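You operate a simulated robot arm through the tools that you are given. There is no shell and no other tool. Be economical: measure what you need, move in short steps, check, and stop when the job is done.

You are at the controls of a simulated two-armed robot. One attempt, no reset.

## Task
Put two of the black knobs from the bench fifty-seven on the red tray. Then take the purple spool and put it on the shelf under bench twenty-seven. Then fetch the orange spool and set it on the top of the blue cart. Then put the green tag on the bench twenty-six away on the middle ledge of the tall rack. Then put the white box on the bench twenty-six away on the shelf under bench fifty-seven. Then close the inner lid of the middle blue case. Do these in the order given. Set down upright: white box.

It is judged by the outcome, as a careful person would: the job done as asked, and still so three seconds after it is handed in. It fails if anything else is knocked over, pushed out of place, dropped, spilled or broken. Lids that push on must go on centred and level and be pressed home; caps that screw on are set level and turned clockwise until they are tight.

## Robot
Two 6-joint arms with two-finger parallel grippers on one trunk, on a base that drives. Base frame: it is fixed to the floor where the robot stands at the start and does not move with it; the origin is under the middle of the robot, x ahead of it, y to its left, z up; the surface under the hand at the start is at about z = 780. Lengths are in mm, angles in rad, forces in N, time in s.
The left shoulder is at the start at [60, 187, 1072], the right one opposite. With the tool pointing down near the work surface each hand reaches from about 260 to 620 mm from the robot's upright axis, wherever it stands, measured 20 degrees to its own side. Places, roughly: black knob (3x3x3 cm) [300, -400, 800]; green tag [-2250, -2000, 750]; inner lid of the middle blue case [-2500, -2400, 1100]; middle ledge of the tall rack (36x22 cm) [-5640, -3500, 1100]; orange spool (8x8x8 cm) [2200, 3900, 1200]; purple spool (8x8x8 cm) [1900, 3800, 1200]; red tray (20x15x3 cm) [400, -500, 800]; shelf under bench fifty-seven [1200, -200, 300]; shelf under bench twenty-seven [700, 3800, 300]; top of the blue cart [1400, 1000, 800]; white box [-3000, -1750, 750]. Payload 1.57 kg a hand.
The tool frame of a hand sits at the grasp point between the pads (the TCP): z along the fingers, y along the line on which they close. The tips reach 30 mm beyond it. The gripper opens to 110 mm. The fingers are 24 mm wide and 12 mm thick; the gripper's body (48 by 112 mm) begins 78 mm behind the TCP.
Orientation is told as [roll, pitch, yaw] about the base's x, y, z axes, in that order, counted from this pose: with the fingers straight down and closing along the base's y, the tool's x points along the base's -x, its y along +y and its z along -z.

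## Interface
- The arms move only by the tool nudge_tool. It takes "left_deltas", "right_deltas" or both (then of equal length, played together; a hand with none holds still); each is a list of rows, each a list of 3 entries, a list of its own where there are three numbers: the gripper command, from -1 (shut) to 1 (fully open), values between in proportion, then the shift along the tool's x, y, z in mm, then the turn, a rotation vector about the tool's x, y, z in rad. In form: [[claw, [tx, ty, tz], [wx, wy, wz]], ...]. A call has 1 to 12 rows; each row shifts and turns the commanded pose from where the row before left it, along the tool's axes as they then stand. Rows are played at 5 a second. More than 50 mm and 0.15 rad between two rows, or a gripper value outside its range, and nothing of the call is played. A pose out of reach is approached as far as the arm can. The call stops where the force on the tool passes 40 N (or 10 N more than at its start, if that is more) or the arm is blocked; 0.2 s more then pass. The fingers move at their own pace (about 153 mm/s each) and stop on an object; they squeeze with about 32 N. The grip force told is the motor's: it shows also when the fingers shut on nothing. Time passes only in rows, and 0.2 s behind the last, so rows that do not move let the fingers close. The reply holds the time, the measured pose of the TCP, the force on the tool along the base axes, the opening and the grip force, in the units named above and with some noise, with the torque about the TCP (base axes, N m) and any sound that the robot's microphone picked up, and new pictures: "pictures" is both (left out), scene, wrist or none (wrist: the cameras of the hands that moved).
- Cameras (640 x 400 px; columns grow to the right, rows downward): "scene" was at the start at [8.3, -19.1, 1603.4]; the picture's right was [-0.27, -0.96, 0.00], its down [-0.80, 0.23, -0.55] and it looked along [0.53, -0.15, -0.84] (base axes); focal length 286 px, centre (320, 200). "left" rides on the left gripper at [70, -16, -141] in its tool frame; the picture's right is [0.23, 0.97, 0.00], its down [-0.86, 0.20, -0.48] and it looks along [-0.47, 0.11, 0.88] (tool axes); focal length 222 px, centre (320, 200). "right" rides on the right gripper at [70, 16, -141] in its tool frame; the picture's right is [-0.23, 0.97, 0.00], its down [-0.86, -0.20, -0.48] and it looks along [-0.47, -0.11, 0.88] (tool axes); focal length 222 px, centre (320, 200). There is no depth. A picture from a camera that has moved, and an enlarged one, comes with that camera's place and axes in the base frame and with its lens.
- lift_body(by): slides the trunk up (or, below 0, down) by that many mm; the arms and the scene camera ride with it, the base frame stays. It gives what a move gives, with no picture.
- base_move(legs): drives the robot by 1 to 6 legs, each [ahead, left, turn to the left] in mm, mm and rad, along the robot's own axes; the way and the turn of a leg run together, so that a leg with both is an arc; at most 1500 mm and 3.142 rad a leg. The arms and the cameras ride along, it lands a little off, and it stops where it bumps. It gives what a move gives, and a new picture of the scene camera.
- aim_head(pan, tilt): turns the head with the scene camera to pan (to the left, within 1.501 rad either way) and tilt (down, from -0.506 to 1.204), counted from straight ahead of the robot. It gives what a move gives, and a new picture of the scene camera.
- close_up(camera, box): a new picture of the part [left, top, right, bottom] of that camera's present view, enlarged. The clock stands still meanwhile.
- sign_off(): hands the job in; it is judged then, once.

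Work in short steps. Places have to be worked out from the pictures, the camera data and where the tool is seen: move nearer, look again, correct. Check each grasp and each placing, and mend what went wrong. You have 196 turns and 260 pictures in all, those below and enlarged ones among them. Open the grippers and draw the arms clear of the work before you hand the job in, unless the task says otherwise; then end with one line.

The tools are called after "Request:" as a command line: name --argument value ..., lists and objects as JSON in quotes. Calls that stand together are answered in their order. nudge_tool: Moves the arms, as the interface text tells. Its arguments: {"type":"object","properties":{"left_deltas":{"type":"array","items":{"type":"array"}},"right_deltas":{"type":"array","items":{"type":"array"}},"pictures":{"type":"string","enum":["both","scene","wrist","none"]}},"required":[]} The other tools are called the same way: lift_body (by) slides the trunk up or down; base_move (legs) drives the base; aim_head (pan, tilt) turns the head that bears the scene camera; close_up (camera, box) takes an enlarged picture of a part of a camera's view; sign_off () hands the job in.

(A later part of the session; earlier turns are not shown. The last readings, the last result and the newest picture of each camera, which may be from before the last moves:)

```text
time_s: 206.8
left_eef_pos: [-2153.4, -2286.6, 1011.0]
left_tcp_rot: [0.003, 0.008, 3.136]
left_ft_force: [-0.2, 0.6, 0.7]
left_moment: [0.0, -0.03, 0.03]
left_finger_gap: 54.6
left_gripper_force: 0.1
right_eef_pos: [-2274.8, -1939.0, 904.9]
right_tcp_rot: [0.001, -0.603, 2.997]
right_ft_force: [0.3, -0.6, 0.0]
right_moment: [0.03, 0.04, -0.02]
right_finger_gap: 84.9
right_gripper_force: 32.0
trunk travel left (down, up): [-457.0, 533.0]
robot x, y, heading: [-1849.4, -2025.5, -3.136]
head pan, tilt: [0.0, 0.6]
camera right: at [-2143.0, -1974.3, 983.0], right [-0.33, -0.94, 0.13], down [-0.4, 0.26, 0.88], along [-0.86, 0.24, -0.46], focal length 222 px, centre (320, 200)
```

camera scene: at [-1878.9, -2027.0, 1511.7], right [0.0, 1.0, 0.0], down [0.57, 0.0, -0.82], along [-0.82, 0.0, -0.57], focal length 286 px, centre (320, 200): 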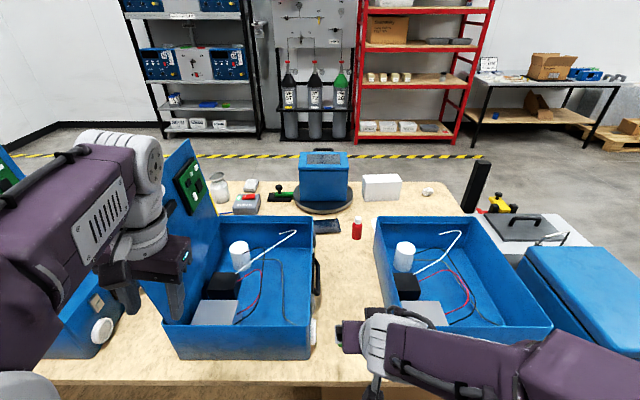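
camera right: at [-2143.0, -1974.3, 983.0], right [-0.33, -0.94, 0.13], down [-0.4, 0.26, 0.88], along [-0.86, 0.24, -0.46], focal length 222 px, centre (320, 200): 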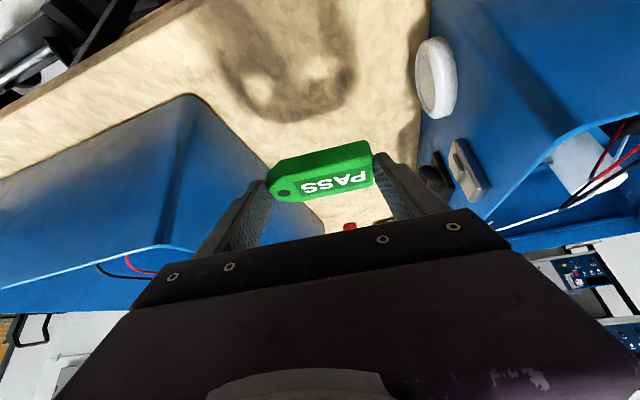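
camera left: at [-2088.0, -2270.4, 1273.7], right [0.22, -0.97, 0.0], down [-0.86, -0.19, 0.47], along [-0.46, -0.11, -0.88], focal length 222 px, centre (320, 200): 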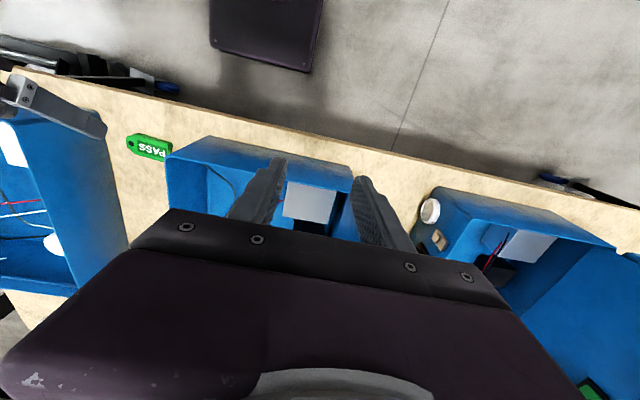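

Tag held firmly. I'll raise the trunk, back off, and route round the right end of the bench past the trolley.

Request:
lift_body --by 250

Request:
base_move --legs '[[-350, 0, 0], [0, -1500, 0], [0, -230, 0]]'

```text
time_s: 209.4
left_eef_pos: [-2154.9, -2285.5, 1260.6]
left_tcp_rot: [0.004, 0.009, 3.136]
left_ft_force: [0.1, -0.4, 0.1]
left_moment: [-0.01, -0.03, 0.01]
left_finger_gap: 55.0
left_gripper_force: 0.1
right_eef_pos: [-2275.7, -1939.6, 1154.5]
right_tcp_rot: [0.0, -0.604, 2.996]
right_ft_force: [-1.0, 0.4, 0.6]
right_moment: [-0.02, -0.02, -0.02]
right_finger_gap: 84.9
right_gripper_force: 32.3
trunk travel left (down, up): [-707.0, 283.0]
robot x, y, heading: [-1853.9, -2029.6, -3.136]
head pan, tilt: [0.0, 0.6]
```

```text
time_s: 220.1
left_eef_pos: [-1820.7, -538.2, 1260.2]
left_tcp_rot: [0.002, 0.009, -3.138]
left_ft_force: [0.4, -0.5, -0.4]
left_moment: [-0.01, 0.04, 0.03]
left_finger_gap: 55.0
left_gripper_force: 0.1
right_eef_pos: [-1943.8, -192.8, 1155.4]
right_tcp_rot: [-0.002, -0.604, 3.006]
right_ft_force: [-0.6, 0.7, -0.5]
right_moment: [0.03, -0.01, -0.03]
right_finger_gap: 84.7
right_gripper_force: 31.8
trunk travel left (down, up): [-707.0, 283.0]
robot x, y, heading: [-1517.7, -276.4, -3.129]
head pan, tilt: [0.0, 0.6]
camera scene: at [-1545.8, -278.2, 1641.7], right [-0.01, 1.0, 0.0], down [0.56, 0.01, -0.83], along [-0.82, -0.01, -0.56], focal length 286 px, centre (320, 200)
```

scene: 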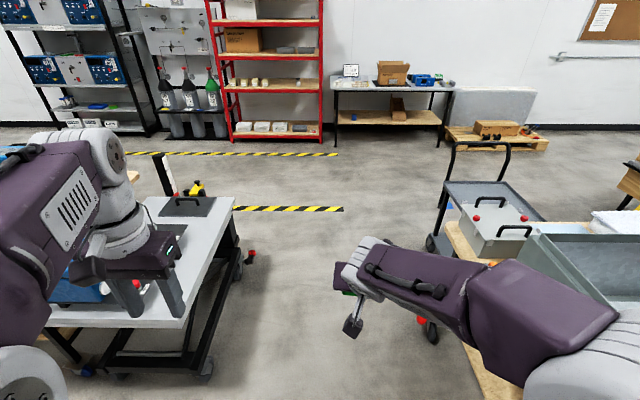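

The gap between trolley (y≈−720) and grey bench (y≈190) is centred on my line. Driving straight through.

Request:
base_move --legs '[[1300, 0, -0.013], [900, 0, 0]]'

```text
time_s: 230.9
left_eef_pos: [-4000.7, -570.1, 1261.3]
left_tcp_rot: [0.004, 0.01, -3.13]
left_ft_force: [0.4, 0.1, 0.3]
left_moment: [0.0, -0.03, 0.0]
left_finger_gap: 55.0
left_gripper_force: 0.0
right_eef_pos: [-4128.1, -225.3, 1155.9]
right_tcp_rot: [0.0, -0.603, 3.014]
right_ft_force: [0.6, 0.4, -0.7]
right_moment: [0.01, 0.02, 0.0]
right_finger_gap: 84.6
right_gripper_force: 31.4
trunk travel left (down, up): [-707.0, 283.0]
robot x, y, heading: [-3701.8, -310.5, -3.127]
head pan, tilt: [0.0, 0.6]
camera scene: at [-3729.3, -306.9, 1641.7], right [-0.02, 1.0, 0.0], down [0.56, 0.01, -0.83], along [-0.83, -0.02, -0.56], focal length 286 px, centre (320, 200)
```

scene: 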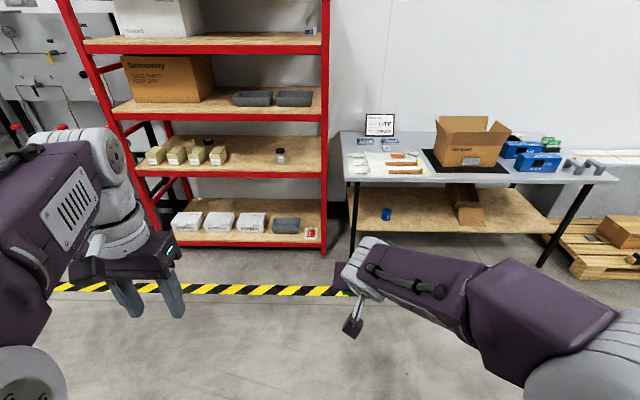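

Now strafing left toward the tall black rack.

Request:
base_move --legs '[[200, 1480, -0.014], [0, 1480, 0], [0, 230, 0]]'

```text
time_s: 246.6
left_eef_pos: [-4259.4, -3739.1, 1260.4]
left_tcp_rot: [0.003, 0.009, 3.1]
left_ft_force: [0.2, 1.1, 0.2]
left_moment: [0.01, -0.01, -0.01]
left_finger_gap: 55.2
left_gripper_force: 0.1
right_eef_pos: [-4367.8, -3387.9, 1155.4]
right_tcp_rot: [0.0, -0.603, 2.96]
right_ft_force: [0.3, 0.5, -0.7]
right_moment: [0.01, -0.01, 0.03]
right_finger_gap: 84.8
right_gripper_force: 32.0
trunk travel left (down, up): [-707.0, 283.0]
robot x, y, heading: [-3949.7, -3492.3, 3.109]
head pan, tilt: [0.0, 0.6]
camera scene: at [-3974.2, -3490.6, 1641.7], right [0.03, 1.0, 0.0], down [0.56, -0.02, -0.83], along [-0.82, 0.03, -0.56], focal length 286 px, centre (320, 200)
```

scene: 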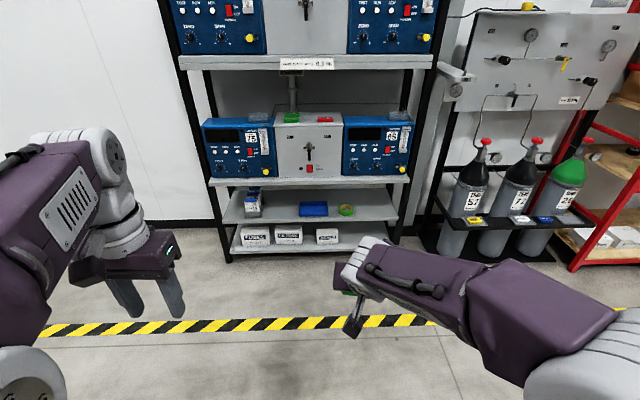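

The rack is straight ahead. Close-up of the middle row.

Request:
close_up --camera "scene" --box '[190, 50, 430, 200]'

```text
2.67 times, centred on (310, 125) of scene
camera zoom: at [-3974.2, -3490.6, 1641.7], right [0.03, 1.0, 0.0], down [0.56, -0.02, -0.83], along [-0.82, 0.03, -0.56], focal length 763 px, centre (347, 400)
```

zoom: 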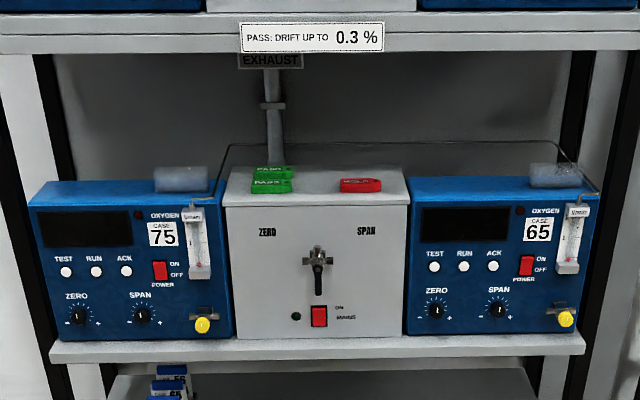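

The grey block's top (z≈1100, front edge x≈−5459, y −3687..−3320) holds two green PASS tags and one red: that's the ledge. The front strip in the middle is free. I'll raise the trunk and drive up to it.

Request:
lift_body --by 90

Request:
base_move --legs '[[800, 100, 0.032], [120, 0, 0]]'

Request:
nudge_tool --right_deltas '[[-1, [0, 0, 0], [0, 0, 0]]]' --pictures "wrist"

```text
time_s: 247.8
left_eef_pos: [-4259.2, -3740.2, 1350.5]
left_tcp_rot: [0.005, 0.01, 3.099]
left_ft_force: [-0.7, -0.2, 0.3]
left_moment: [-0.03, -0.03, -0.01]
left_finger_gap: 55.1
left_gripper_force: 0.0
right_eef_pos: [-4367.5, -3390.0, 1246.1]
right_tcp_rot: [0.001, -0.603, 2.961]
right_ft_force: [-0.2, -0.3, -0.3]
right_moment: [0.0, 0.0, 0.01]
right_finger_gap: 84.8
right_gripper_force: 32.4
trunk travel left (down, up): [-797.0, 193.0]
robot x, y, heading: [-3950.3, -3495.8, 3.108]
head pan, tilt: [0.0, 0.6]
```

```text
time_s: 253.0
left_eef_pos: [-5178.3, -3836.5, 1350.5]
left_tcp_rot: [0.002, 0.007, 3.132]
left_ft_force: [0.2, 1.2, 0.1]
left_moment: [0.03, -0.02, 0.04]
left_finger_gap: 55.2
left_gripper_force: 0.0
right_eef_pos: [-5296.9, -3488.5, 1245.9]
right_tcp_rot: [0.0, -0.606, 2.991]
right_ft_force: [-0.9, 0.5, 0.4]
right_moment: [-0.03, -0.02, -0.01]
right_finger_gap: 85.0
right_gripper_force: 32.0
trunk travel left (down, up): [-797.0, 193.0]
robot x, y, heading: [-4874.4, -3579.6, 3.137]
head pan, tilt: [0.0, 0.6]
camera scene: at [-4899.3, -3578.8, 1731.8], right [0.0, 1.0, 0.0], down [0.56, 0.0, -0.83], along [-0.83, 0.0, -0.56], focal length 286 px, centre (320, 200)
```

scene: 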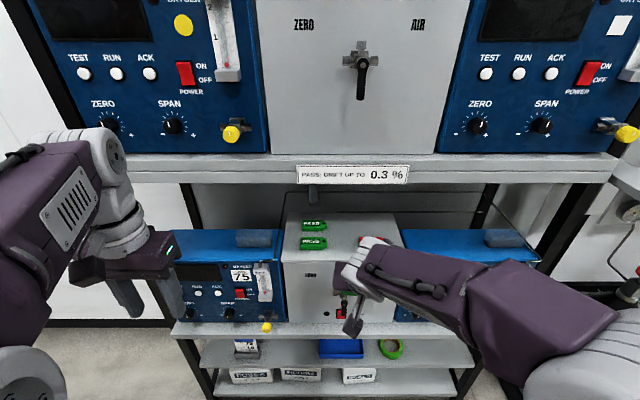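

```text
time_s: 253.4
left_eef_pos: [-5177.7, -3835.1, 1350.6]
left_tcp_rot: [0.003, 0.01, 3.132]
left_ft_force: [0.4, -0.5, 0.0]
left_moment: [0.0, 0.05, -0.01]
left_finger_gap: 54.7
left_gripper_force: 0.0
right_eef_pos: [-5296.8, -3488.4, 1245.7]
right_tcp_rot: [0.001, -0.605, 2.991]
right_ft_force: [0.1, -0.1, 0.1]
right_moment: [0.0, 0.03, 0.01]
right_finger_gap: 84.6
right_gripper_force: 32.2
trunk travel left (down, up): [-797.0, 193.0]
robot x, y, heading: [-4873.3, -3580.7, 3.134]
head pan, tilt: [0.0, 0.6]
camera right: at [-5164.5, -3524.9, 1323.0], right [-0.33, -0.93, 0.13], down [-0.4, 0.26, 0.88], along [-0.86, 0.24, -0.46], focal length 222 px, centre (320, 200)
```

right: 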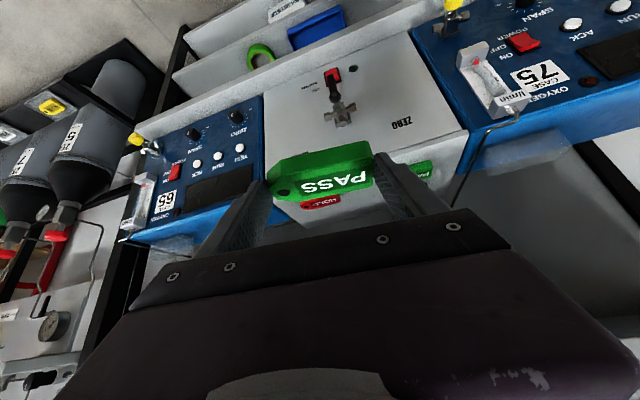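

Refined: block front edge ≈ x −5492, top z ≈ 1088; gap between green and red tags centred at y≈−3505. I'll drive 110 closer and lower/advance partway, then check.

Request:
base_move --legs '[[110, 0, 0.005]]'

Request:
nudge_tool --right_deltas '[[-1, [-8, 8, 32], [0, 0, 0]], [-1, [-8, 8, 32], [0, 0, 0]]]' --pictures "both"

```text
time_s: 254.6
left_eef_pos: [-5285.1, -3837.6, 1351.9]
left_tcp_rot: [0.005, 0.007, 3.136]
left_ft_force: [-0.7, 0.4, 1.0]
left_moment: [0.0, 0.04, -0.01]
left_finger_gap: 55.0
left_gripper_force: 0.1
right_eef_pos: [-5407.9, -3490.9, 1246.1]
right_tcp_rot: [0.001, -0.606, 2.997]
right_ft_force: [0.4, 0.3, -0.5]
right_moment: [0.02, 0.01, 0.01]
right_finger_gap: 85.0
right_gripper_force: 32.4
trunk travel left (down, up): [-797.0, 193.0]
robot x, y, heading: [-4979.9, -3578.4, -3.142]
head pan, tilt: [0.0, 0.6]
camera scene: at [-5008.7, -3578.9, 1731.8], right [0.0, 1.0, 0.0], down [0.56, 0.0, -0.83], along [-0.83, 0.0, -0.56], focal length 286 px, centre (320, 200)
```

scene: 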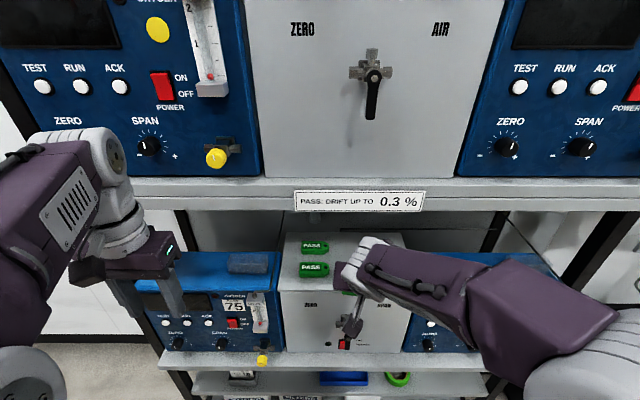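

```text
time_s: 255.2
left_eef_pos: [-5289.1, -3837.7, 1352.0]
left_tcp_rot: [0.004, 0.01, 3.135]
left_ft_force: [-0.8, 0.1, 0.8]
left_moment: [-0.01, -0.02, 0.0]
left_finger_gap: 55.0
left_gripper_force: 0.1
right_eef_pos: [-5461.6, -3501.0, 1200.2]
right_tcp_rot: [-0.002, -0.605, 2.999]
right_ft_force: [1.4, -0.1, -0.7]
right_moment: [-0.01, 0.0, -0.01]
right_finger_gap: 84.9
right_gripper_force: 31.8
trunk travel left (down, up): [-797.0, 193.0]
robot x, y, heading: [-4980.6, -3579.0, -3.135]
head pan, tilt: [0.0, 0.6]
camera scene: at [-5013.4, -3579.8, 1731.7], right [0.0, 1.0, 0.0], down [0.57, 0.0, -0.82], along [-0.82, 0.0, -0.57], focal length 286 px, centre (320, 200)
camera right: at [-5329.4, -3536.8, 1278.5], right [-0.33, -0.94, 0.13], down [-0.4, 0.26, 0.88], along [-0.86, 0.23, -0.46], focal length 222 px, centre (320, 200)
```

scene: 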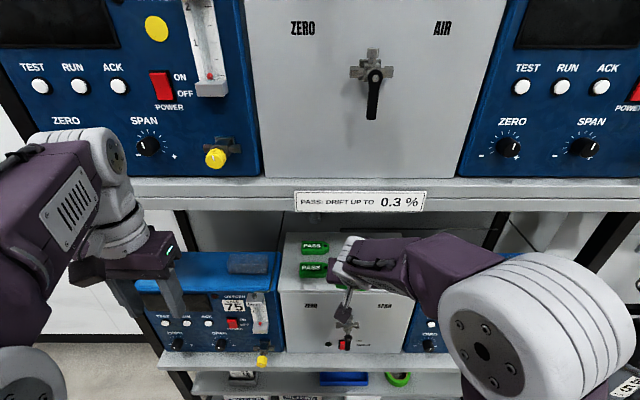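
right: 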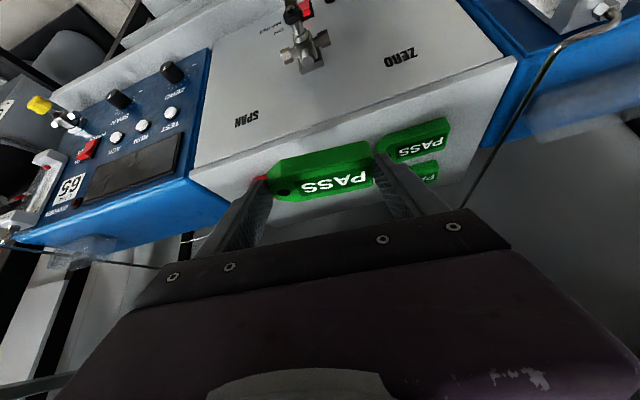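

The block edge and existing tags are visible; target tag centre ≈[−5526,−3505]. I'll advance and lower to ~12 mm above the ledge.

Request:
nudge_tool --right_deltas '[[-1, [-3, 4, 28], [0, 0, 0]], [-1, [-3, 4, 28], [0, 0, 0]], [-1, [-3, 4, 29], [0, 0, 0]], [-1, [0, 0, 0], [0, 0, 0]]]' --pictures "both"

```text
time_s: 256.2
left_eef_pos: [-5287.0, -3837.2, 1351.5]
left_tcp_rot: [0.004, 0.009, 3.135]
left_ft_force: [0.3, 0.8, 0.9]
left_moment: [-0.02, 0.01, -0.03]
left_finger_gap: 55.2
left_gripper_force: 0.0
right_eef_pos: [-5517.1, -3504.3, 1136.1]
right_tcp_rot: [0.001, -0.605, 2.997]
right_ft_force: [0.1, -0.3, 0.6]
right_moment: [0.04, 0.0, -0.02]
right_finger_gap: 84.7
right_gripper_force: 32.2
trunk travel left (down, up): [-797.0, 193.0]
robot x, y, heading: [-4985.6, -3576.5, -3.136]
head pan, tilt: [0.0, 0.6]
camera scene: at [-5011.2, -3579.0, 1731.7], right [0.0, 1.0, 0.0], down [0.56, 0.0, -0.83], along [-0.83, 0.0, -0.56], focal length 286 px, centre (320, 200)
camera right: at [-5384.3, -3539.7, 1213.2], right [-0.33, -0.94, 0.13], down [-0.4, 0.26, 0.88], along [-0.86, 0.23, -0.46], focal length 222 px, centre (320, 200)
```

scene: 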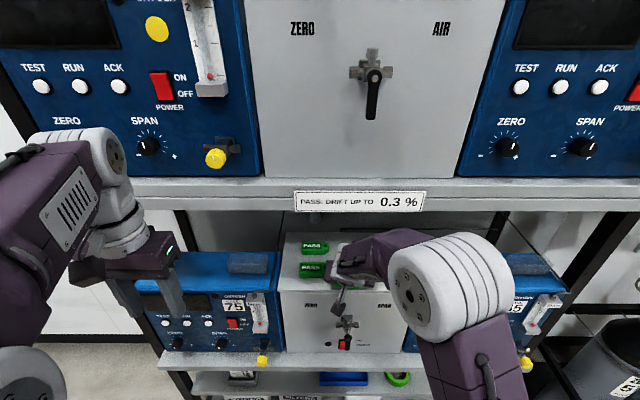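
right: 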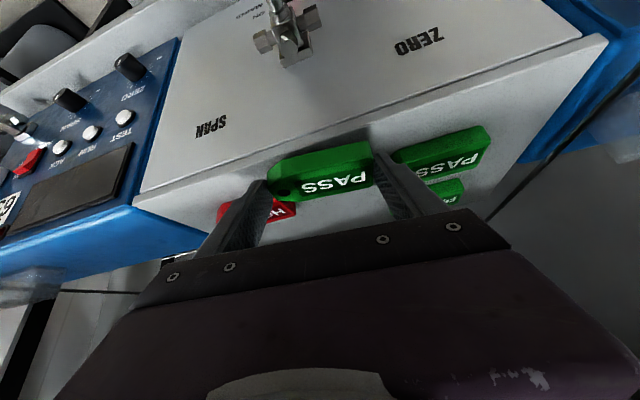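

The left finger is close to the existing green tag, so I'll shift 10 mm to the right (+y), then lower in small steps to contact.

Request:
nudge_tool --right_deltas '[[-1, [0, -10, 0], [0, 0, 0]], [-1, [3.4, 0, 5], [0, 0, 0]], [-1, [1.7, 0, 2.5], [0, 0, 0]], [-1, [1.7, 0, 2.5], [0, 0, 0]], [-1, [0, 0, 0], [0, 0, 0]]]' --pictures "wrist"

```text
time_s: 257.4
left_eef_pos: [-5289.2, -3837.9, 1350.4]
left_tcp_rot: [0.003, 0.009, 3.136]
left_ft_force: [-0.1, 1.1, -0.3]
left_moment: [0.0, -0.01, -0.01]
left_finger_gap: 54.8
left_gripper_force: 0.2
right_eef_pos: [-5516.2, -3495.4, 1123.5]
right_tcp_rot: [0.0, -0.605, 2.996]
right_ft_force: [-0.3, 0.7, -0.9]
right_moment: [0.06, -0.01, 0.01]
right_finger_gap: 84.8
right_gripper_force: 31.9
trunk travel left (down, up): [-797.0, 193.0]
robot x, y, heading: [-4988.6, -3578.0, -3.137]
head pan, tilt: [0.0, 0.6]
camera right: at [-5383.5, -3530.0, 1202.2], right [-0.33, -0.94, 0.13], down [-0.4, 0.26, 0.88], along [-0.86, 0.23, -0.46], focal length 222 px, centre (320, 200)
```

right: 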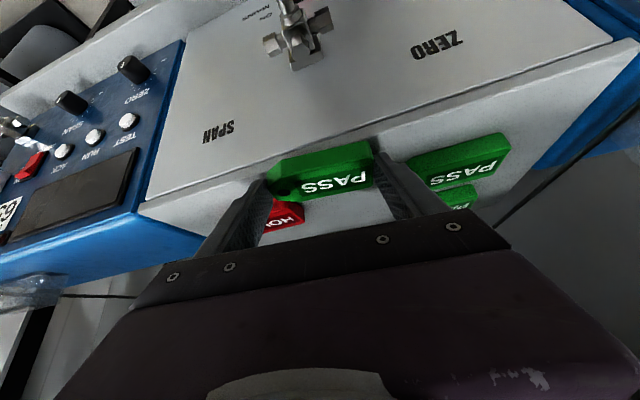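

No contact yet; continuing down in 2 mm steps.

Request:
nudge_tool --right_deltas '[[-1, [1.2, 0, 1.7], [0, 0, 0]], [-1, [1.2, 0, 1.7], [0, 0, 0]], [-1, [1.2, 0, 1.7], [0, 0, 0]], [-1, [0, 0, 0], [0, 0, 0]]]' --pictures "none"

```text
time_s: 258.4
left_eef_pos: [-5286.3, -3838.5, 1352.4]
left_tcp_rot: [0.004, 0.007, 3.137]
left_ft_force: [0.7, -0.3, 0.8]
left_moment: [-0.03, 0.0, -0.03]
left_finger_gap: 54.8
left_gripper_force: 0.0
right_eef_pos: [-5515.8, -3494.7, 1121.7]
right_tcp_rot: [0.0, -0.611, 2.999]
right_ft_force: [-8.8, 1.8, 32.2]
right_moment: [0.62, 0.46, 0.07]
right_finger_gap: 84.6
right_gripper_force: 32.3
trunk travel left (down, up): [-797.0, 193.0]
robot x, y, heading: [-4987.2, -3577.8, -3.143]
head pan, tilt: [0.0, 0.6]
```

Contact (32 N). I'll ease up 2 mm, open slightly and check.

Request:
nudge_tool --right_deltas '[[-1, [-2, 0, -3], [0, 0, 0]], [-1, [0, 0, 0], [0, 0, 0]], [0.7, [0, 0, 0], [0, 0, 0]], [0.75, [0, 0, 0], [0, 0, 0]], [0.8, [0, 0, 0], [0, 0, 0]]]' --pictures "wrist"

```text
time_s: 259.6
left_eef_pos: [-5286.0, -3835.8, 1352.1]
left_tcp_rot: [0.004, 0.007, 3.136]
left_ft_force: [-1.0, 0.6, -0.6]
left_moment: [0.0, -0.01, -0.01]
left_finger_gap: 55.0
left_gripper_force: 0.1
right_eef_pos: [-5513.5, -3491.8, 1121.4]
right_tcp_rot: [0.0, -0.603, 2.997]
right_ft_force: [2.2, 7.5, 8.4]
right_moment: [-0.16, 0.09, -0.02]
right_finger_gap: 92.7
right_gripper_force: 0.1
trunk travel left (down, up): [-797.0, 193.0]
robot x, y, heading: [-4985.1, -3578.6, -3.139]
head pan, tilt: [0.0, 0.6]
camera right: at [-5381.3, -3527.2, 1199.3], right [-0.33, -0.94, 0.13], down [-0.4, 0.26, 0.88], along [-0.86, 0.24, -0.46], focal length 222 px, centre (320, 200)
```

right: 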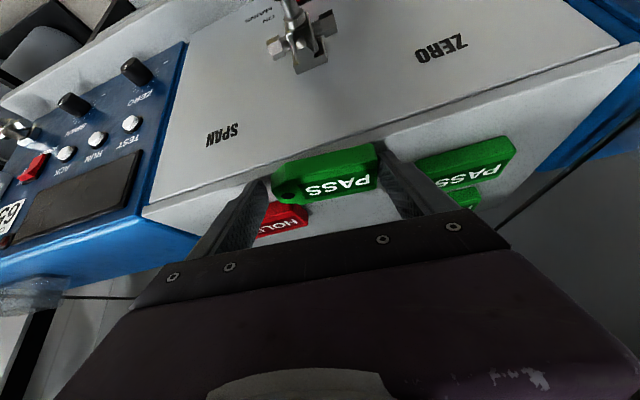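

Released; forces are small. I'll lift straight up off the tag.

Request:
nudge_tool --right_deltas '[[0.8, [-2, 0, -3], [0, 0, 0]], [0.85, [-3, 0, -5], [0, 0, 0]], [0.85, [-11, 0, -16], [0, 0, 0]], [0.85, [-11, 0, -16], [0, 0, 0]]]' --pictures "both"

```text
time_s: 260.6
left_eef_pos: [-5288.8, -3837.8, 1351.7]
left_tcp_rot: [0.003, 0.008, 3.135]
left_ft_force: [-0.2, 0.0, 0.8]
left_moment: [-0.01, 0.01, -0.01]
left_finger_gap: 55.0
left_gripper_force: 0.1
right_eef_pos: [-5515.0, -3495.2, 1171.0]
right_tcp_rot: [0.0, -0.605, 2.998]
right_ft_force: [0.3, 0.0, 0.4]
right_moment: [0.01, -0.03, -0.01]
right_finger_gap: 101.8
right_gripper_force: 0.0
trunk travel left (down, up): [-797.0, 193.0]
robot x, y, heading: [-4983.2, -3580.3, -3.135]
head pan, tilt: [0.0, 0.6]
camera scene: at [-5011.6, -3579.5, 1731.7], right [0.0, 1.0, 0.0], down [0.56, 0.0, -0.83], along [-0.83, 0.0, -0.56], focal length 286 px, centre (320, 200)
camera right: at [-5382.5, -3530.2, 1248.7], right [-0.32, -0.94, 0.13], down [-0.4, 0.26, 0.88], along [-0.86, 0.23, -0.46], focal length 222 px, centre (320, 200)
```

scene: 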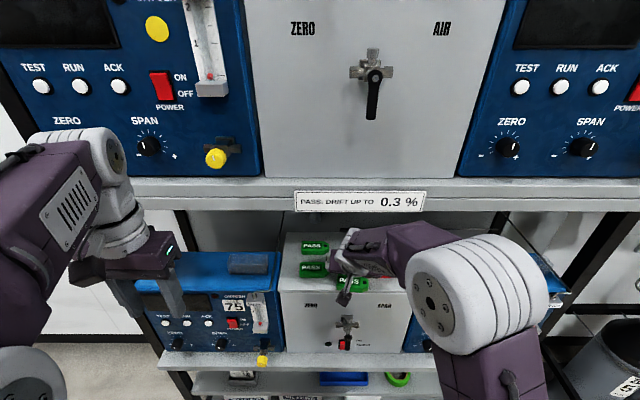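
right: 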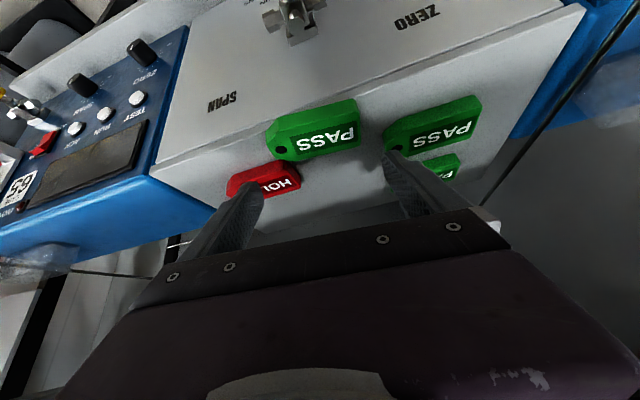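

The tag is down and the others undisturbed. Withdrawing the hand and checking with a close-up.

Request:
nudge_tool --right_deltas '[[0.6, [25, 0, -33], [0, 0, 0]], [0.4, [35, 0, -25], [0, 0, 0]], [0, [35, 0, -25], [0, 0, 0]]]' --pictures "none"

Request:
base_move --legs '[[-400, 0, 0]]'

Request:
close_up --camera "scene" --box '[230, 100, 430, 225]'

```text
time_s: 261.4
left_eef_pos: [-5287.3, -3837.9, 1351.6]
left_tcp_rot: [0.004, 0.009, 3.137]
left_ft_force: [0.2, -0.1, 0.5]
left_moment: [-0.03, 0.02, -0.02]
left_finger_gap: 54.9
left_gripper_force: 0.0
right_eef_pos: [-5391.0, -3512.7, 1186.0]
right_tcp_rot: [0.001, -0.603, 2.996]
right_ft_force: [0.4, 0.0, 0.1]
right_moment: [0.0, -0.01, -0.03]
right_finger_gap: 55.0
right_gripper_force: 0.2
trunk travel left (down, up): [-797.0, 193.0]
robot x, y, heading: [-4982.4, -3581.3, -3.14]
head pan, tilt: [0.0, 0.6]
```

```text
time_s: 263.9
left_eef_pos: [-4892.7, -3835.5, 1350.3]
left_tcp_rot: [0.004, 0.01, 3.134]
left_ft_force: [-0.2, 1.0, 0.3]
left_moment: [-0.02, -0.01, 0.0]
left_finger_gap: 55.0
left_gripper_force: 0.0
right_eef_pos: [-4994.8, -3510.4, 1184.7]
right_tcp_rot: [0.0, -0.601, 2.996]
right_ft_force: [0.0, -0.1, -0.7]
right_moment: [0.0, -0.02, -0.03]
right_finger_gap: 54.9
right_gripper_force: 0.1
trunk travel left (down, up): [-797.0, 193.0]
robot x, y, heading: [-4588.5, -3576.1, -3.14]
head pan, tilt: [0.0, 0.6]
camera scene: at [-4616.4, -3577.9, 1731.7], right [0.0, 1.0, 0.0], down [0.57, 0.0, -0.82], along [-0.82, 0.0, -0.57], focal length 286 px, centre (320, 200)
```

scene: 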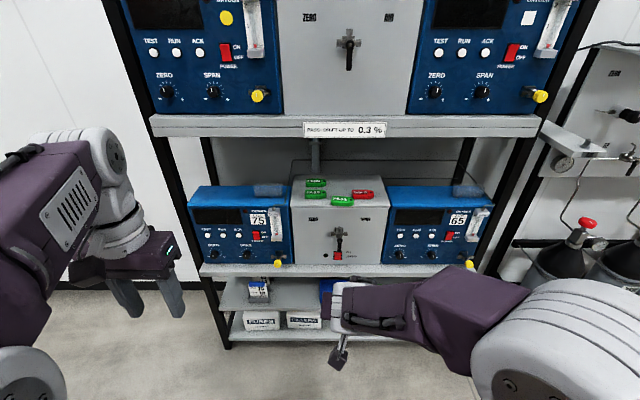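

```text
3.20 times, centred on (330, 162) of scene
camera zoom: at [-4616.4, -3577.9, 1731.7], right [0.0, 1.0, 0.0], down [0.57, 0.0, -0.82], along [-0.82, 0.0, -0.57], focal length 915 px, centre (288, 320)
```

zoom: 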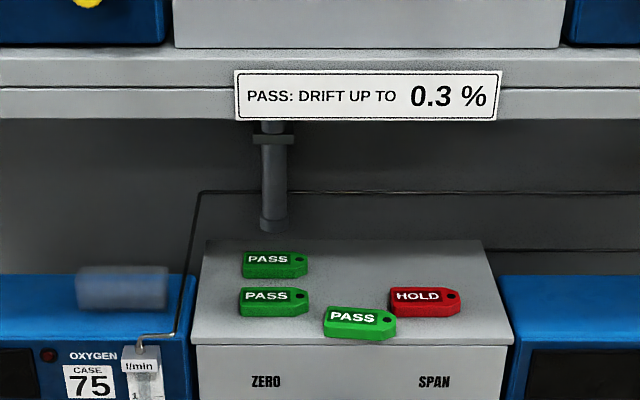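

The tag lies flat on the middle ledge beside the others. Next, the white box at ≈[−3000,−1744] is best reached from the far side of its bench. I'll turn round and drive there.

Request:
base_move --legs '[[0, 0, 3.141], [0, 1400, 0], [500, 600, 0]]'

```text
time_s: 282.1
left_eef_pos: [-3865.8, -1299.7, 1352.6]
left_tcp_rot: [0.003, 0.008, 0.033]
left_ft_force: [0.3, 0.6, -0.1]
left_moment: [0.01, 0.01, 0.01]
left_finger_gap: 55.1
left_gripper_force: 0.0
right_eef_pos: [-3750.1, -1619.9, 1184.7]
right_tcp_rot: [-0.001, -0.602, -0.106]
right_ft_force: [-0.3, 0.6, 0.0]
right_moment: [-0.01, 0.04, 0.01]
right_finger_gap: 55.0
right_gripper_force: 0.2
trunk travel left (down, up): [-797.0, 193.0]
robot x, y, heading: [-4161.3, -1567.7, 0.038]
head pan, tilt: [0.0, 0.6]
camera scene: at [-4130.8, -1567.2, 1731.7], right [0.04, -1.0, 0.0], down [-0.56, -0.02, -0.83], along [0.82, 0.03, -0.56], focal length 286 px, centre (320, 200)
```

scene: 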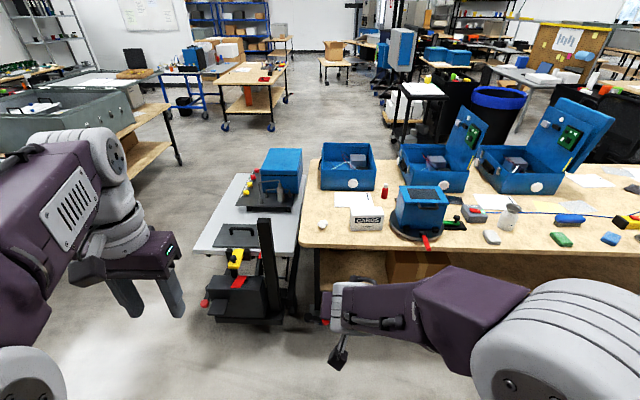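

Request:
close_up --camera "scene" --box '[190, 130, 450, 320]'

```text
2.11 times, centred on (320, 225) of scene
camera zoom: at [-4130.8, -1567.2, 1731.7], right [0.04, -1.0, 0.0], down [-0.56, -0.02, -0.83], along [0.82, 0.03, -0.56], focal length 602 px, centre (320, 147)
```

zoom: 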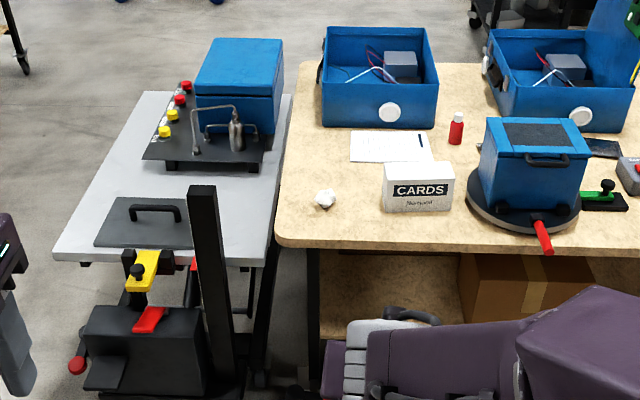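

The box "CARDS" is ≈164 (y) × 79 (x) × 92 high, centre ≈[−2971,−1760], so it must be gripped across x. I'll use the left hand turned −90° and tilted toward −y. First I set the hands: right hand straightened, left hand forward and inward, then yawed.

Request:
nudge_tool --left_deltas '[[0.3, [-25, -40, 0], [0, 0, 0]], [0.6, [-25, -40, 0], [0, 0, 0]], [1, [-25, -40, 0], [0, 0, 0]], [1, [-25, -30, 0], [0, 0, 0]], [1, [0, 0, 0], [0, 0, 0.143]], [1, [0, 0, 0], [0, 0, 0.143]], [1, [0, 0, 0], [0, 0, 0.143]], [1, [0, 0, 0], [0, 0, 0.143]], [1, [0, 0, 0], [0, 0, 0.143]], [1, [0, 0, 0], [0, 0, 0.143]]]' --right_deltas '[[0, [0, -30, -20], [0, 0.12, 0]], [0, [0, -30, -20], [0, 0.12, 0]], [0, [0, -30, -20], [0, 0.12, 0]], [0, [0, -30, -20], [0, 0.12, 0]], [0, [10, -30, -20], [0, 0.12, 0]], [0, [25, -20, -10], [0, 0, -0.144]], [0, [25, 0, 0], [0, 0, 0]], [0, [25, 0, 0], [0, 0, 0]], [0, [20, 0, 0], [0, 0, 0]], [0, [0, 0, 0], [0, 0, 0]]]' --pictures "none"

Request:
nudge_tool --left_deltas '[[1, [0, 0, 0], [0, 0, 0.143]], [1, [0, 0, 0], [0, 0, 0.143]], [1, [0, 0, 0], [0, 0, 0.143]], [1, [0, 0, 0], [0, 0, 0.143]], [1, [0, 0, 0], [0, 0, 0.14]], [1, [0, 0, 0], [0, -0.12, 0]], [1, [0, 0, 0], [0, -0.12, 0]], [1, [0, 0, 0], [0, -0.12, 0]], [1, [0, 0, 0], [0, -0.12, 0]], [1, [0, 0, 0], [0, -0.12, 0]]]' --pictures "scene"

```text
time_s: 284.2
left_eef_pos: [-3758.3, -1444.8, 1350.0]
left_tcp_rot: [-0.005, 0.009, -0.827]
left_ft_force: [0.1, 0.5, -0.2]
left_moment: [-0.04, 0.05, 0.01]
left_finger_gap: 110.2
left_gripper_force: 0.1
right_eef_pos: [-3894.3, -1782.4, 1284.2]
right_tcp_rot: [0.0, -0.003, 0.035]
right_ft_force: [-0.4, 0.8, -0.4]
right_moment: [-0.01, -0.02, 0.0]
right_finger_gap: 55.0
right_gripper_force: 0.0
right hand out of reach, approached as far as the arm can: row 9
trunk travel left (down, up): [-797.0, 193.0]
robot x, y, heading: [-4159.5, -1567.2, 0.04]
head pan, tilt: [0.0, 0.6]
```

```text
time_s: 286.4
left_eef_pos: [-3759.0, -1444.0, 1349.0]
left_tcp_rot: [-0.009, -0.6, -1.532]
left_ft_force: [0.5, -0.8, 0.1]
left_moment: [-0.02, -0.01, -0.01]
left_finger_gap: 110.1
left_gripper_force: 0.0
right_eef_pos: [-3897.3, -1782.8, 1285.4]
right_tcp_rot: [-0.002, -0.005, 0.036]
right_ft_force: [1.1, -0.7, -0.3]
right_moment: [-0.03, -0.05, 0.01]
right_finger_gap: 55.0
right_gripper_force: 0.1
trunk travel left (down, up): [-797.0, 193.0]
robot x, y, heading: [-4159.3, -1568.1, 0.034]
head pan, tilt: [0.0, 0.6]
camera scene: at [-4130.0, -1565.3, 1731.7], right [0.04, -1.0, 0.0], down [-0.56, -0.02, -0.83], along [0.82, 0.03, -0.57], focal length 286 px, centre (320, 200)
```

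scene: 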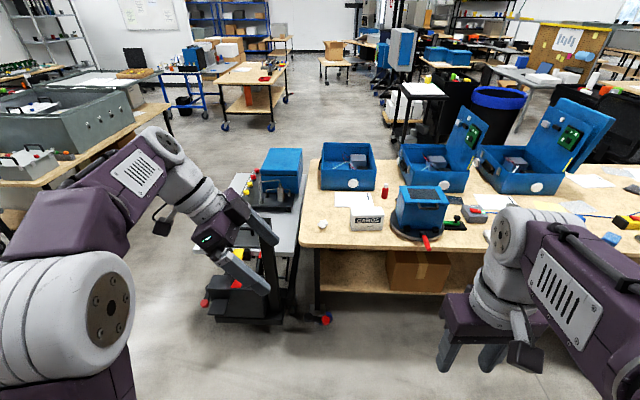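

The left hand achieves the needed pose. I'll drive up to the bench's far side with the hand high, then look.

Request:
base_move --legs '[[650, -216, -0.034]]'

Request:
nudge_tool --left_deltas '[[1, [-25, 0, 17], [0, 0, 0]], [1, [-25, 0, 17], [0, 0, 0]], [1, [-25, 0, 17], [0, 0, 0]], [1, [-25, 0, 17], [0, 0, 0]]]' --pictures "both"

```text
time_s: 290.2
left_eef_pos: [-3096.6, -1649.1, 1348.9]
left_tcp_rot: [-0.012, -0.596, -1.555]
left_ft_force: [-0.5, -0.6, 1.2]
left_moment: [-0.01, 0.0, -0.02]
left_finger_gap: 109.9
left_gripper_force: 0.1
right_eef_pos: [-3240.0, -1985.5, 1285.5]
right_tcp_rot: [-0.003, -0.006, 0.014]
right_ft_force: [0.8, 0.0, -0.4]
right_moment: [-0.03, -0.02, 0.01]
right_finger_gap: 55.1
right_gripper_force: 0.0
trunk travel left (down, up): [-797.0, 193.0]
robot x, y, heading: [-3494.5, -1760.7, 0.017]
head pan, tilt: [0.0, 0.6]
camera scene: at [-3469.3, -1762.3, 1731.8], right [0.02, -1.0, 0.0], down [-0.56, -0.01, -0.83], along [0.83, 0.01, -0.56], focal length 286 px, centre (320, 200)
```

scene: 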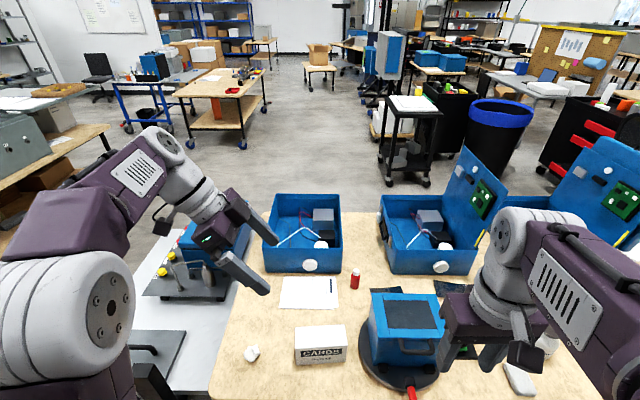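

```text
time_s: 291.2
left_eef_pos: [-3094.4, -1773.3, 1349.1]
left_tcp_rot: [-0.009, -0.597, -1.553]
left_ft_force: [0.8, -1.1, -0.3]
left_moment: [0.01, 0.01, -0.02]
left_finger_gap: 110.0
left_gripper_force: 0.0
right_eef_pos: [-3237.7, -1987.0, 1284.8]
right_tcp_rot: [0.0, -0.003, 0.013]
right_ft_force: [-0.6, -0.3, 0.1]
right_moment: [0.04, 0.03, 0.03]
right_finger_gap: 55.1
right_gripper_force: 0.1
trunk travel left (down, up): [-797.0, 193.0]
robot x, y, heading: [-3497.0, -1763.7, 0.016]
head pan, tilt: [0.0, 0.6]
camera scene: at [-3468.0, -1764.3, 1731.7], right [0.02, -1.0, 0.0], down [-0.56, -0.01, -0.83], along [0.82, 0.01, -0.56], focal length 286 px, centre (320, 200)
camera left: at [-3111.6, -1636.6, 1428.4], right [0.97, 0.2, -0.14], down [0.21, -0.44, 0.87], along [0.11, -0.88, -0.47], focal length 222 px, centre (320, 200)
```

scene: 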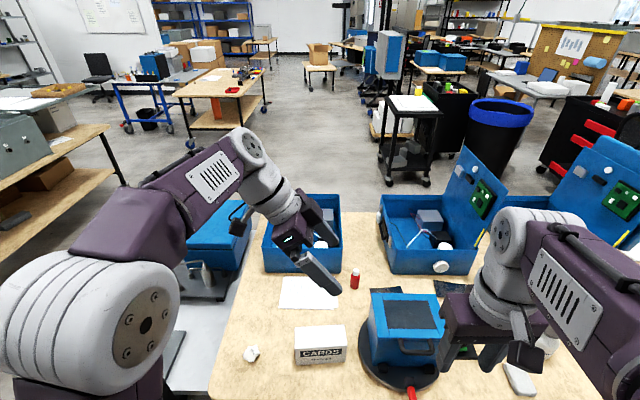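
left: 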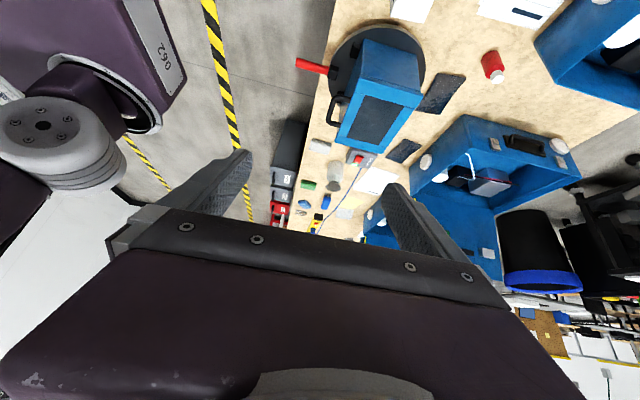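

Box measured: centre ≈[−2969,−1757], top z≈872, small yaw ≈+0.08. I'll lower the trunk 300 mm, then bring the hand over it at clearance and check.

Request:
lift_body --by -300

Request:
nudge_tool --left_deltas '[[1, [6, 42, -4], [-0.034, 0, -0.05]], [1, [6, 42, -5], [0, 0, 0]], [1, [0, 42, 0], [0, 0, 0]], [1, [0, 0, 0], [0, 0, 0]]]' --pictures "both"

```text
time_s: 294.2
left_eef_pos: [-3093.3, -1772.4, 1047.8]
left_tcp_rot: [-0.011, -0.595, -1.554]
left_ft_force: [0.2, -0.3, -0.5]
left_moment: [-0.01, 0.0, 0.01]
left_finger_gap: 110.0
left_gripper_force: 0.0
right_eef_pos: [-3239.3, -1984.7, 985.6]
right_tcp_rot: [0.001, -0.004, 0.015]
right_ft_force: [0.5, 0.2, -0.1]
right_moment: [-0.01, 0.03, 0.04]
right_finger_gap: 55.2
right_gripper_force: 0.1
trunk travel left (down, up): [-497.0, 493.0]
robot x, y, heading: [-3496.8, -1763.1, 0.011]
head pan, tilt: [0.0, 0.6]
```

```text
time_s: 295.2
left_eef_pos: [-2972.6, -1747.3, 1047.9]
left_tcp_rot: [-0.009, -0.596, -1.494]
left_ft_force: [-0.4, -0.4, 0.8]
left_moment: [0.02, -0.03, 0.03]
left_finger_gap: 110.0
left_gripper_force: 0.0
right_eef_pos: [-3240.5, -1985.3, 986.6]
right_tcp_rot: [0.001, -0.007, 0.012]
right_ft_force: [-0.6, 1.0, 0.5]
right_moment: [0.0, -0.04, 0.01]
right_finger_gap: 55.1
right_gripper_force: 0.1
trunk travel left (down, up): [-497.0, 493.0]
robot x, y, heading: [-3498.1, -1762.0, 0.022]
head pan, tilt: [0.0, 0.6]
camera scene: at [-3470.5, -1762.8, 1431.8], right [0.02, -1.0, 0.0], down [-0.56, -0.01, -0.83], along [0.83, 0.01, -0.56], focal length 286 px, centre (320, 200)
camera left: at [-2998.5, -1613.2, 1126.3], right [0.96, 0.26, -0.13], down [0.24, -0.42, 0.87], along [0.17, -0.87, -0.47], focal length 222 px, centre (320, 200)
```

scene: 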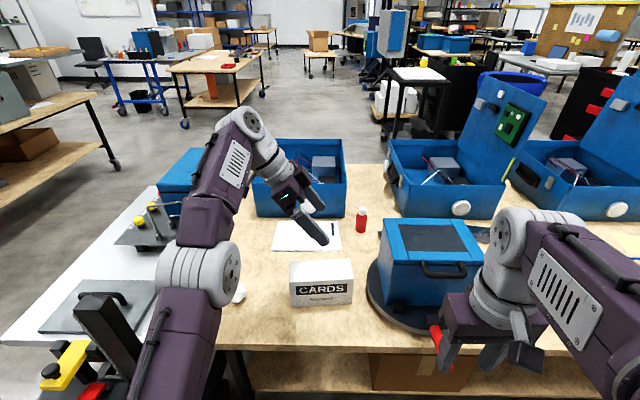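
left: 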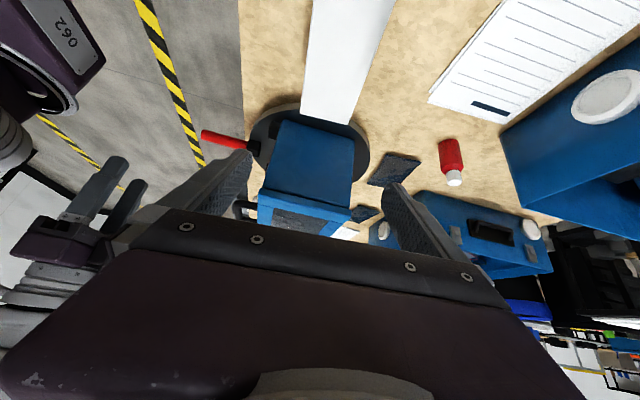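

Alignment is good (x −2972, yaw matches). Lowering toward the box in two stages; the right hand goes up a little out of the way.

Request:
nudge_tool --left_deltas '[[1, [21, 0, 33], [0, 0, 0]], [1, [21, 0, 33], [0, 0, 0]], [1, [21, 0, 33], [0, 0, 0]], [1, [0, 0, 0], [0, 0, 0]]]' --right_deltas '[[0, [0, 0, -30], [0, 0, 0]], [0, [0, 0, -30], [0, 0, 0]], [0, [0, 0, -30], [0, 0, 0]], [0, [0, 0, 0], [0, 0, 0]]]' --pictures "both"

```text
time_s: 296.2
left_eef_pos: [-2969.8, -1750.5, 930.3]
left_tcp_rot: [-0.01, -0.597, -1.495]
left_ft_force: [0.2, -0.4, -0.1]
left_moment: [0.03, 0.0, 0.0]
left_finger_gap: 109.9
left_gripper_force: 0.1
right_eef_pos: [-3240.9, -1985.6, 1076.2]
right_tcp_rot: [0.001, -0.003, 0.012]
right_ft_force: [-0.1, 0.2, 0.7]
right_moment: [-0.02, 0.01, 0.02]
right_finger_gap: 55.1
right_gripper_force: 0.0
trunk travel left (down, up): [-497.0, 493.0]
robot x, y, heading: [-3499.7, -1763.8, 0.021]
head pan, tilt: [0.0, 0.6]
camera scene: at [-3468.6, -1762.8, 1431.7], right [0.02, -1.0, 0.0], down [-0.56, -0.01, -0.83], along [0.83, 0.01, -0.56], focal length 286 px, centre (320, 200)
camera right: at [-3312.2, -1970.2, 1217.7], right [0.21, 0.98, 0.0], down [0.86, -0.19, 0.48], along [0.47, -0.1, -0.88], focal length 222 px, centre (320, 200)
camera left: at [-2997.1, -1616.4, 1009.6], right [0.96, 0.26, -0.14], down [0.24, -0.42, 0.87], along [0.17, -0.87, -0.47], focal length 222 px, centre (320, 200)
```

scene: 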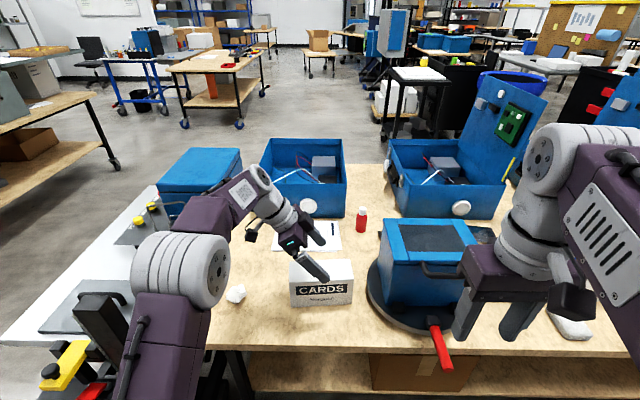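
right: 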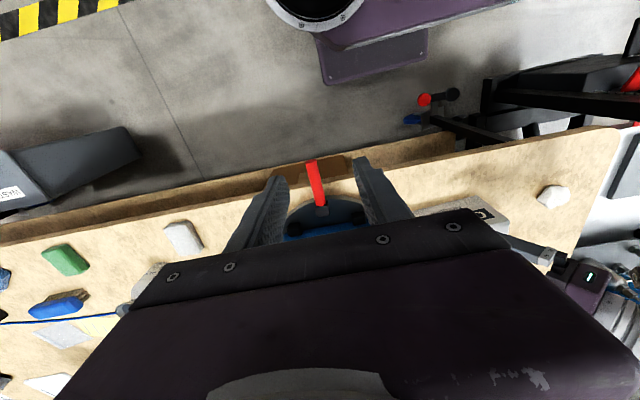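
left: 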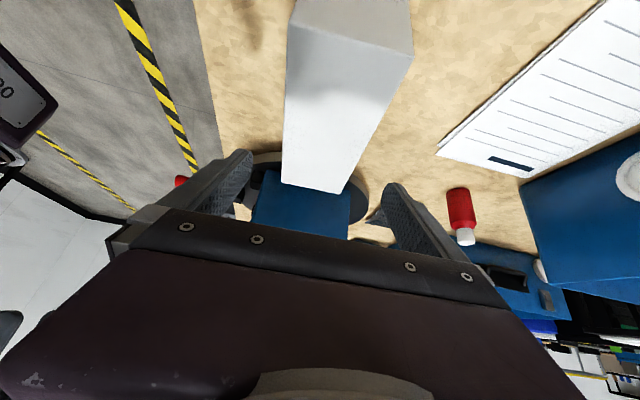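

Centred over the box. Final descent to z≈848 with a small yaw correction, then close.

Request:
nudge_tool --left_deltas '[[1, [19, 0, 36], [-0.025, 0, -0.037]], [1, [19, 0, 36], [0, 0, 0]], [1, [0, 0, 0], [0, 0, 0]], [-1, [0, 0, 0], [0, 0, 0]], [-1, [0, 0, 0], [0, 0, 0]], [-1, [0, 0, 0], [0, 0, 0]]]' --pictures "both"

```text
time_s: 297.6
left_eef_pos: [-2968.8, -1760.3, 848.1]
left_tcp_rot: [-0.011, -0.597, -1.449]
left_ft_force: [-0.7, -0.3, 0.3]
left_moment: [-0.08, 0.0, -0.06]
left_finger_gap: 70.2
left_gripper_force: 31.9
right_eef_pos: [-3240.3, -1985.5, 1075.1]
right_tcp_rot: [0.001, -0.002, 0.013]
right_ft_force: [0.9, 0.6, 0.3]
right_moment: [0.0, 0.0, 0.04]
right_finger_gap: 54.9
right_gripper_force: 0.1
trunk travel left (down, up): [-497.0, 493.0]
robot x, y, heading: [-3495.5, -1762.0, 0.02]
head pan, tilt: [0.0, 0.6]
camera scene: at [-3467.8, -1762.8, 1431.7], right [0.02, -1.0, 0.0], down [-0.56, -0.01, -0.82], along [0.82, 0.01, -0.57], focal length 286 px, centre (320, 200)
camera left: at [-3001.3, -1628.1, 927.4], right [0.94, 0.3, -0.14], down [0.26, -0.41, 0.87], along [0.21, -0.86, -0.47], focal length 222 px, centre (320, 200)
```

scene: 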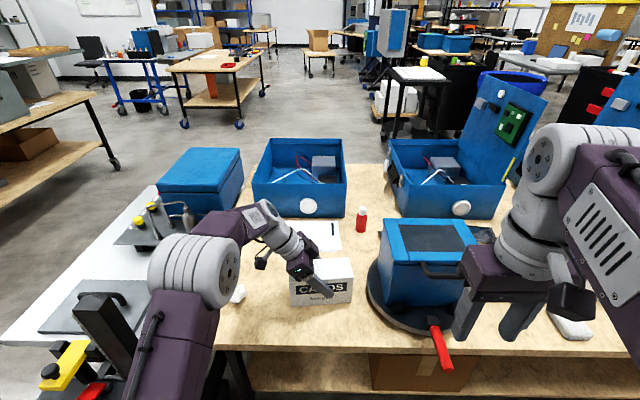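
left: 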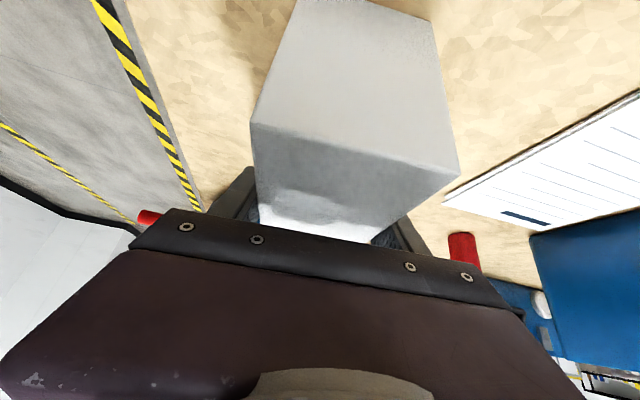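

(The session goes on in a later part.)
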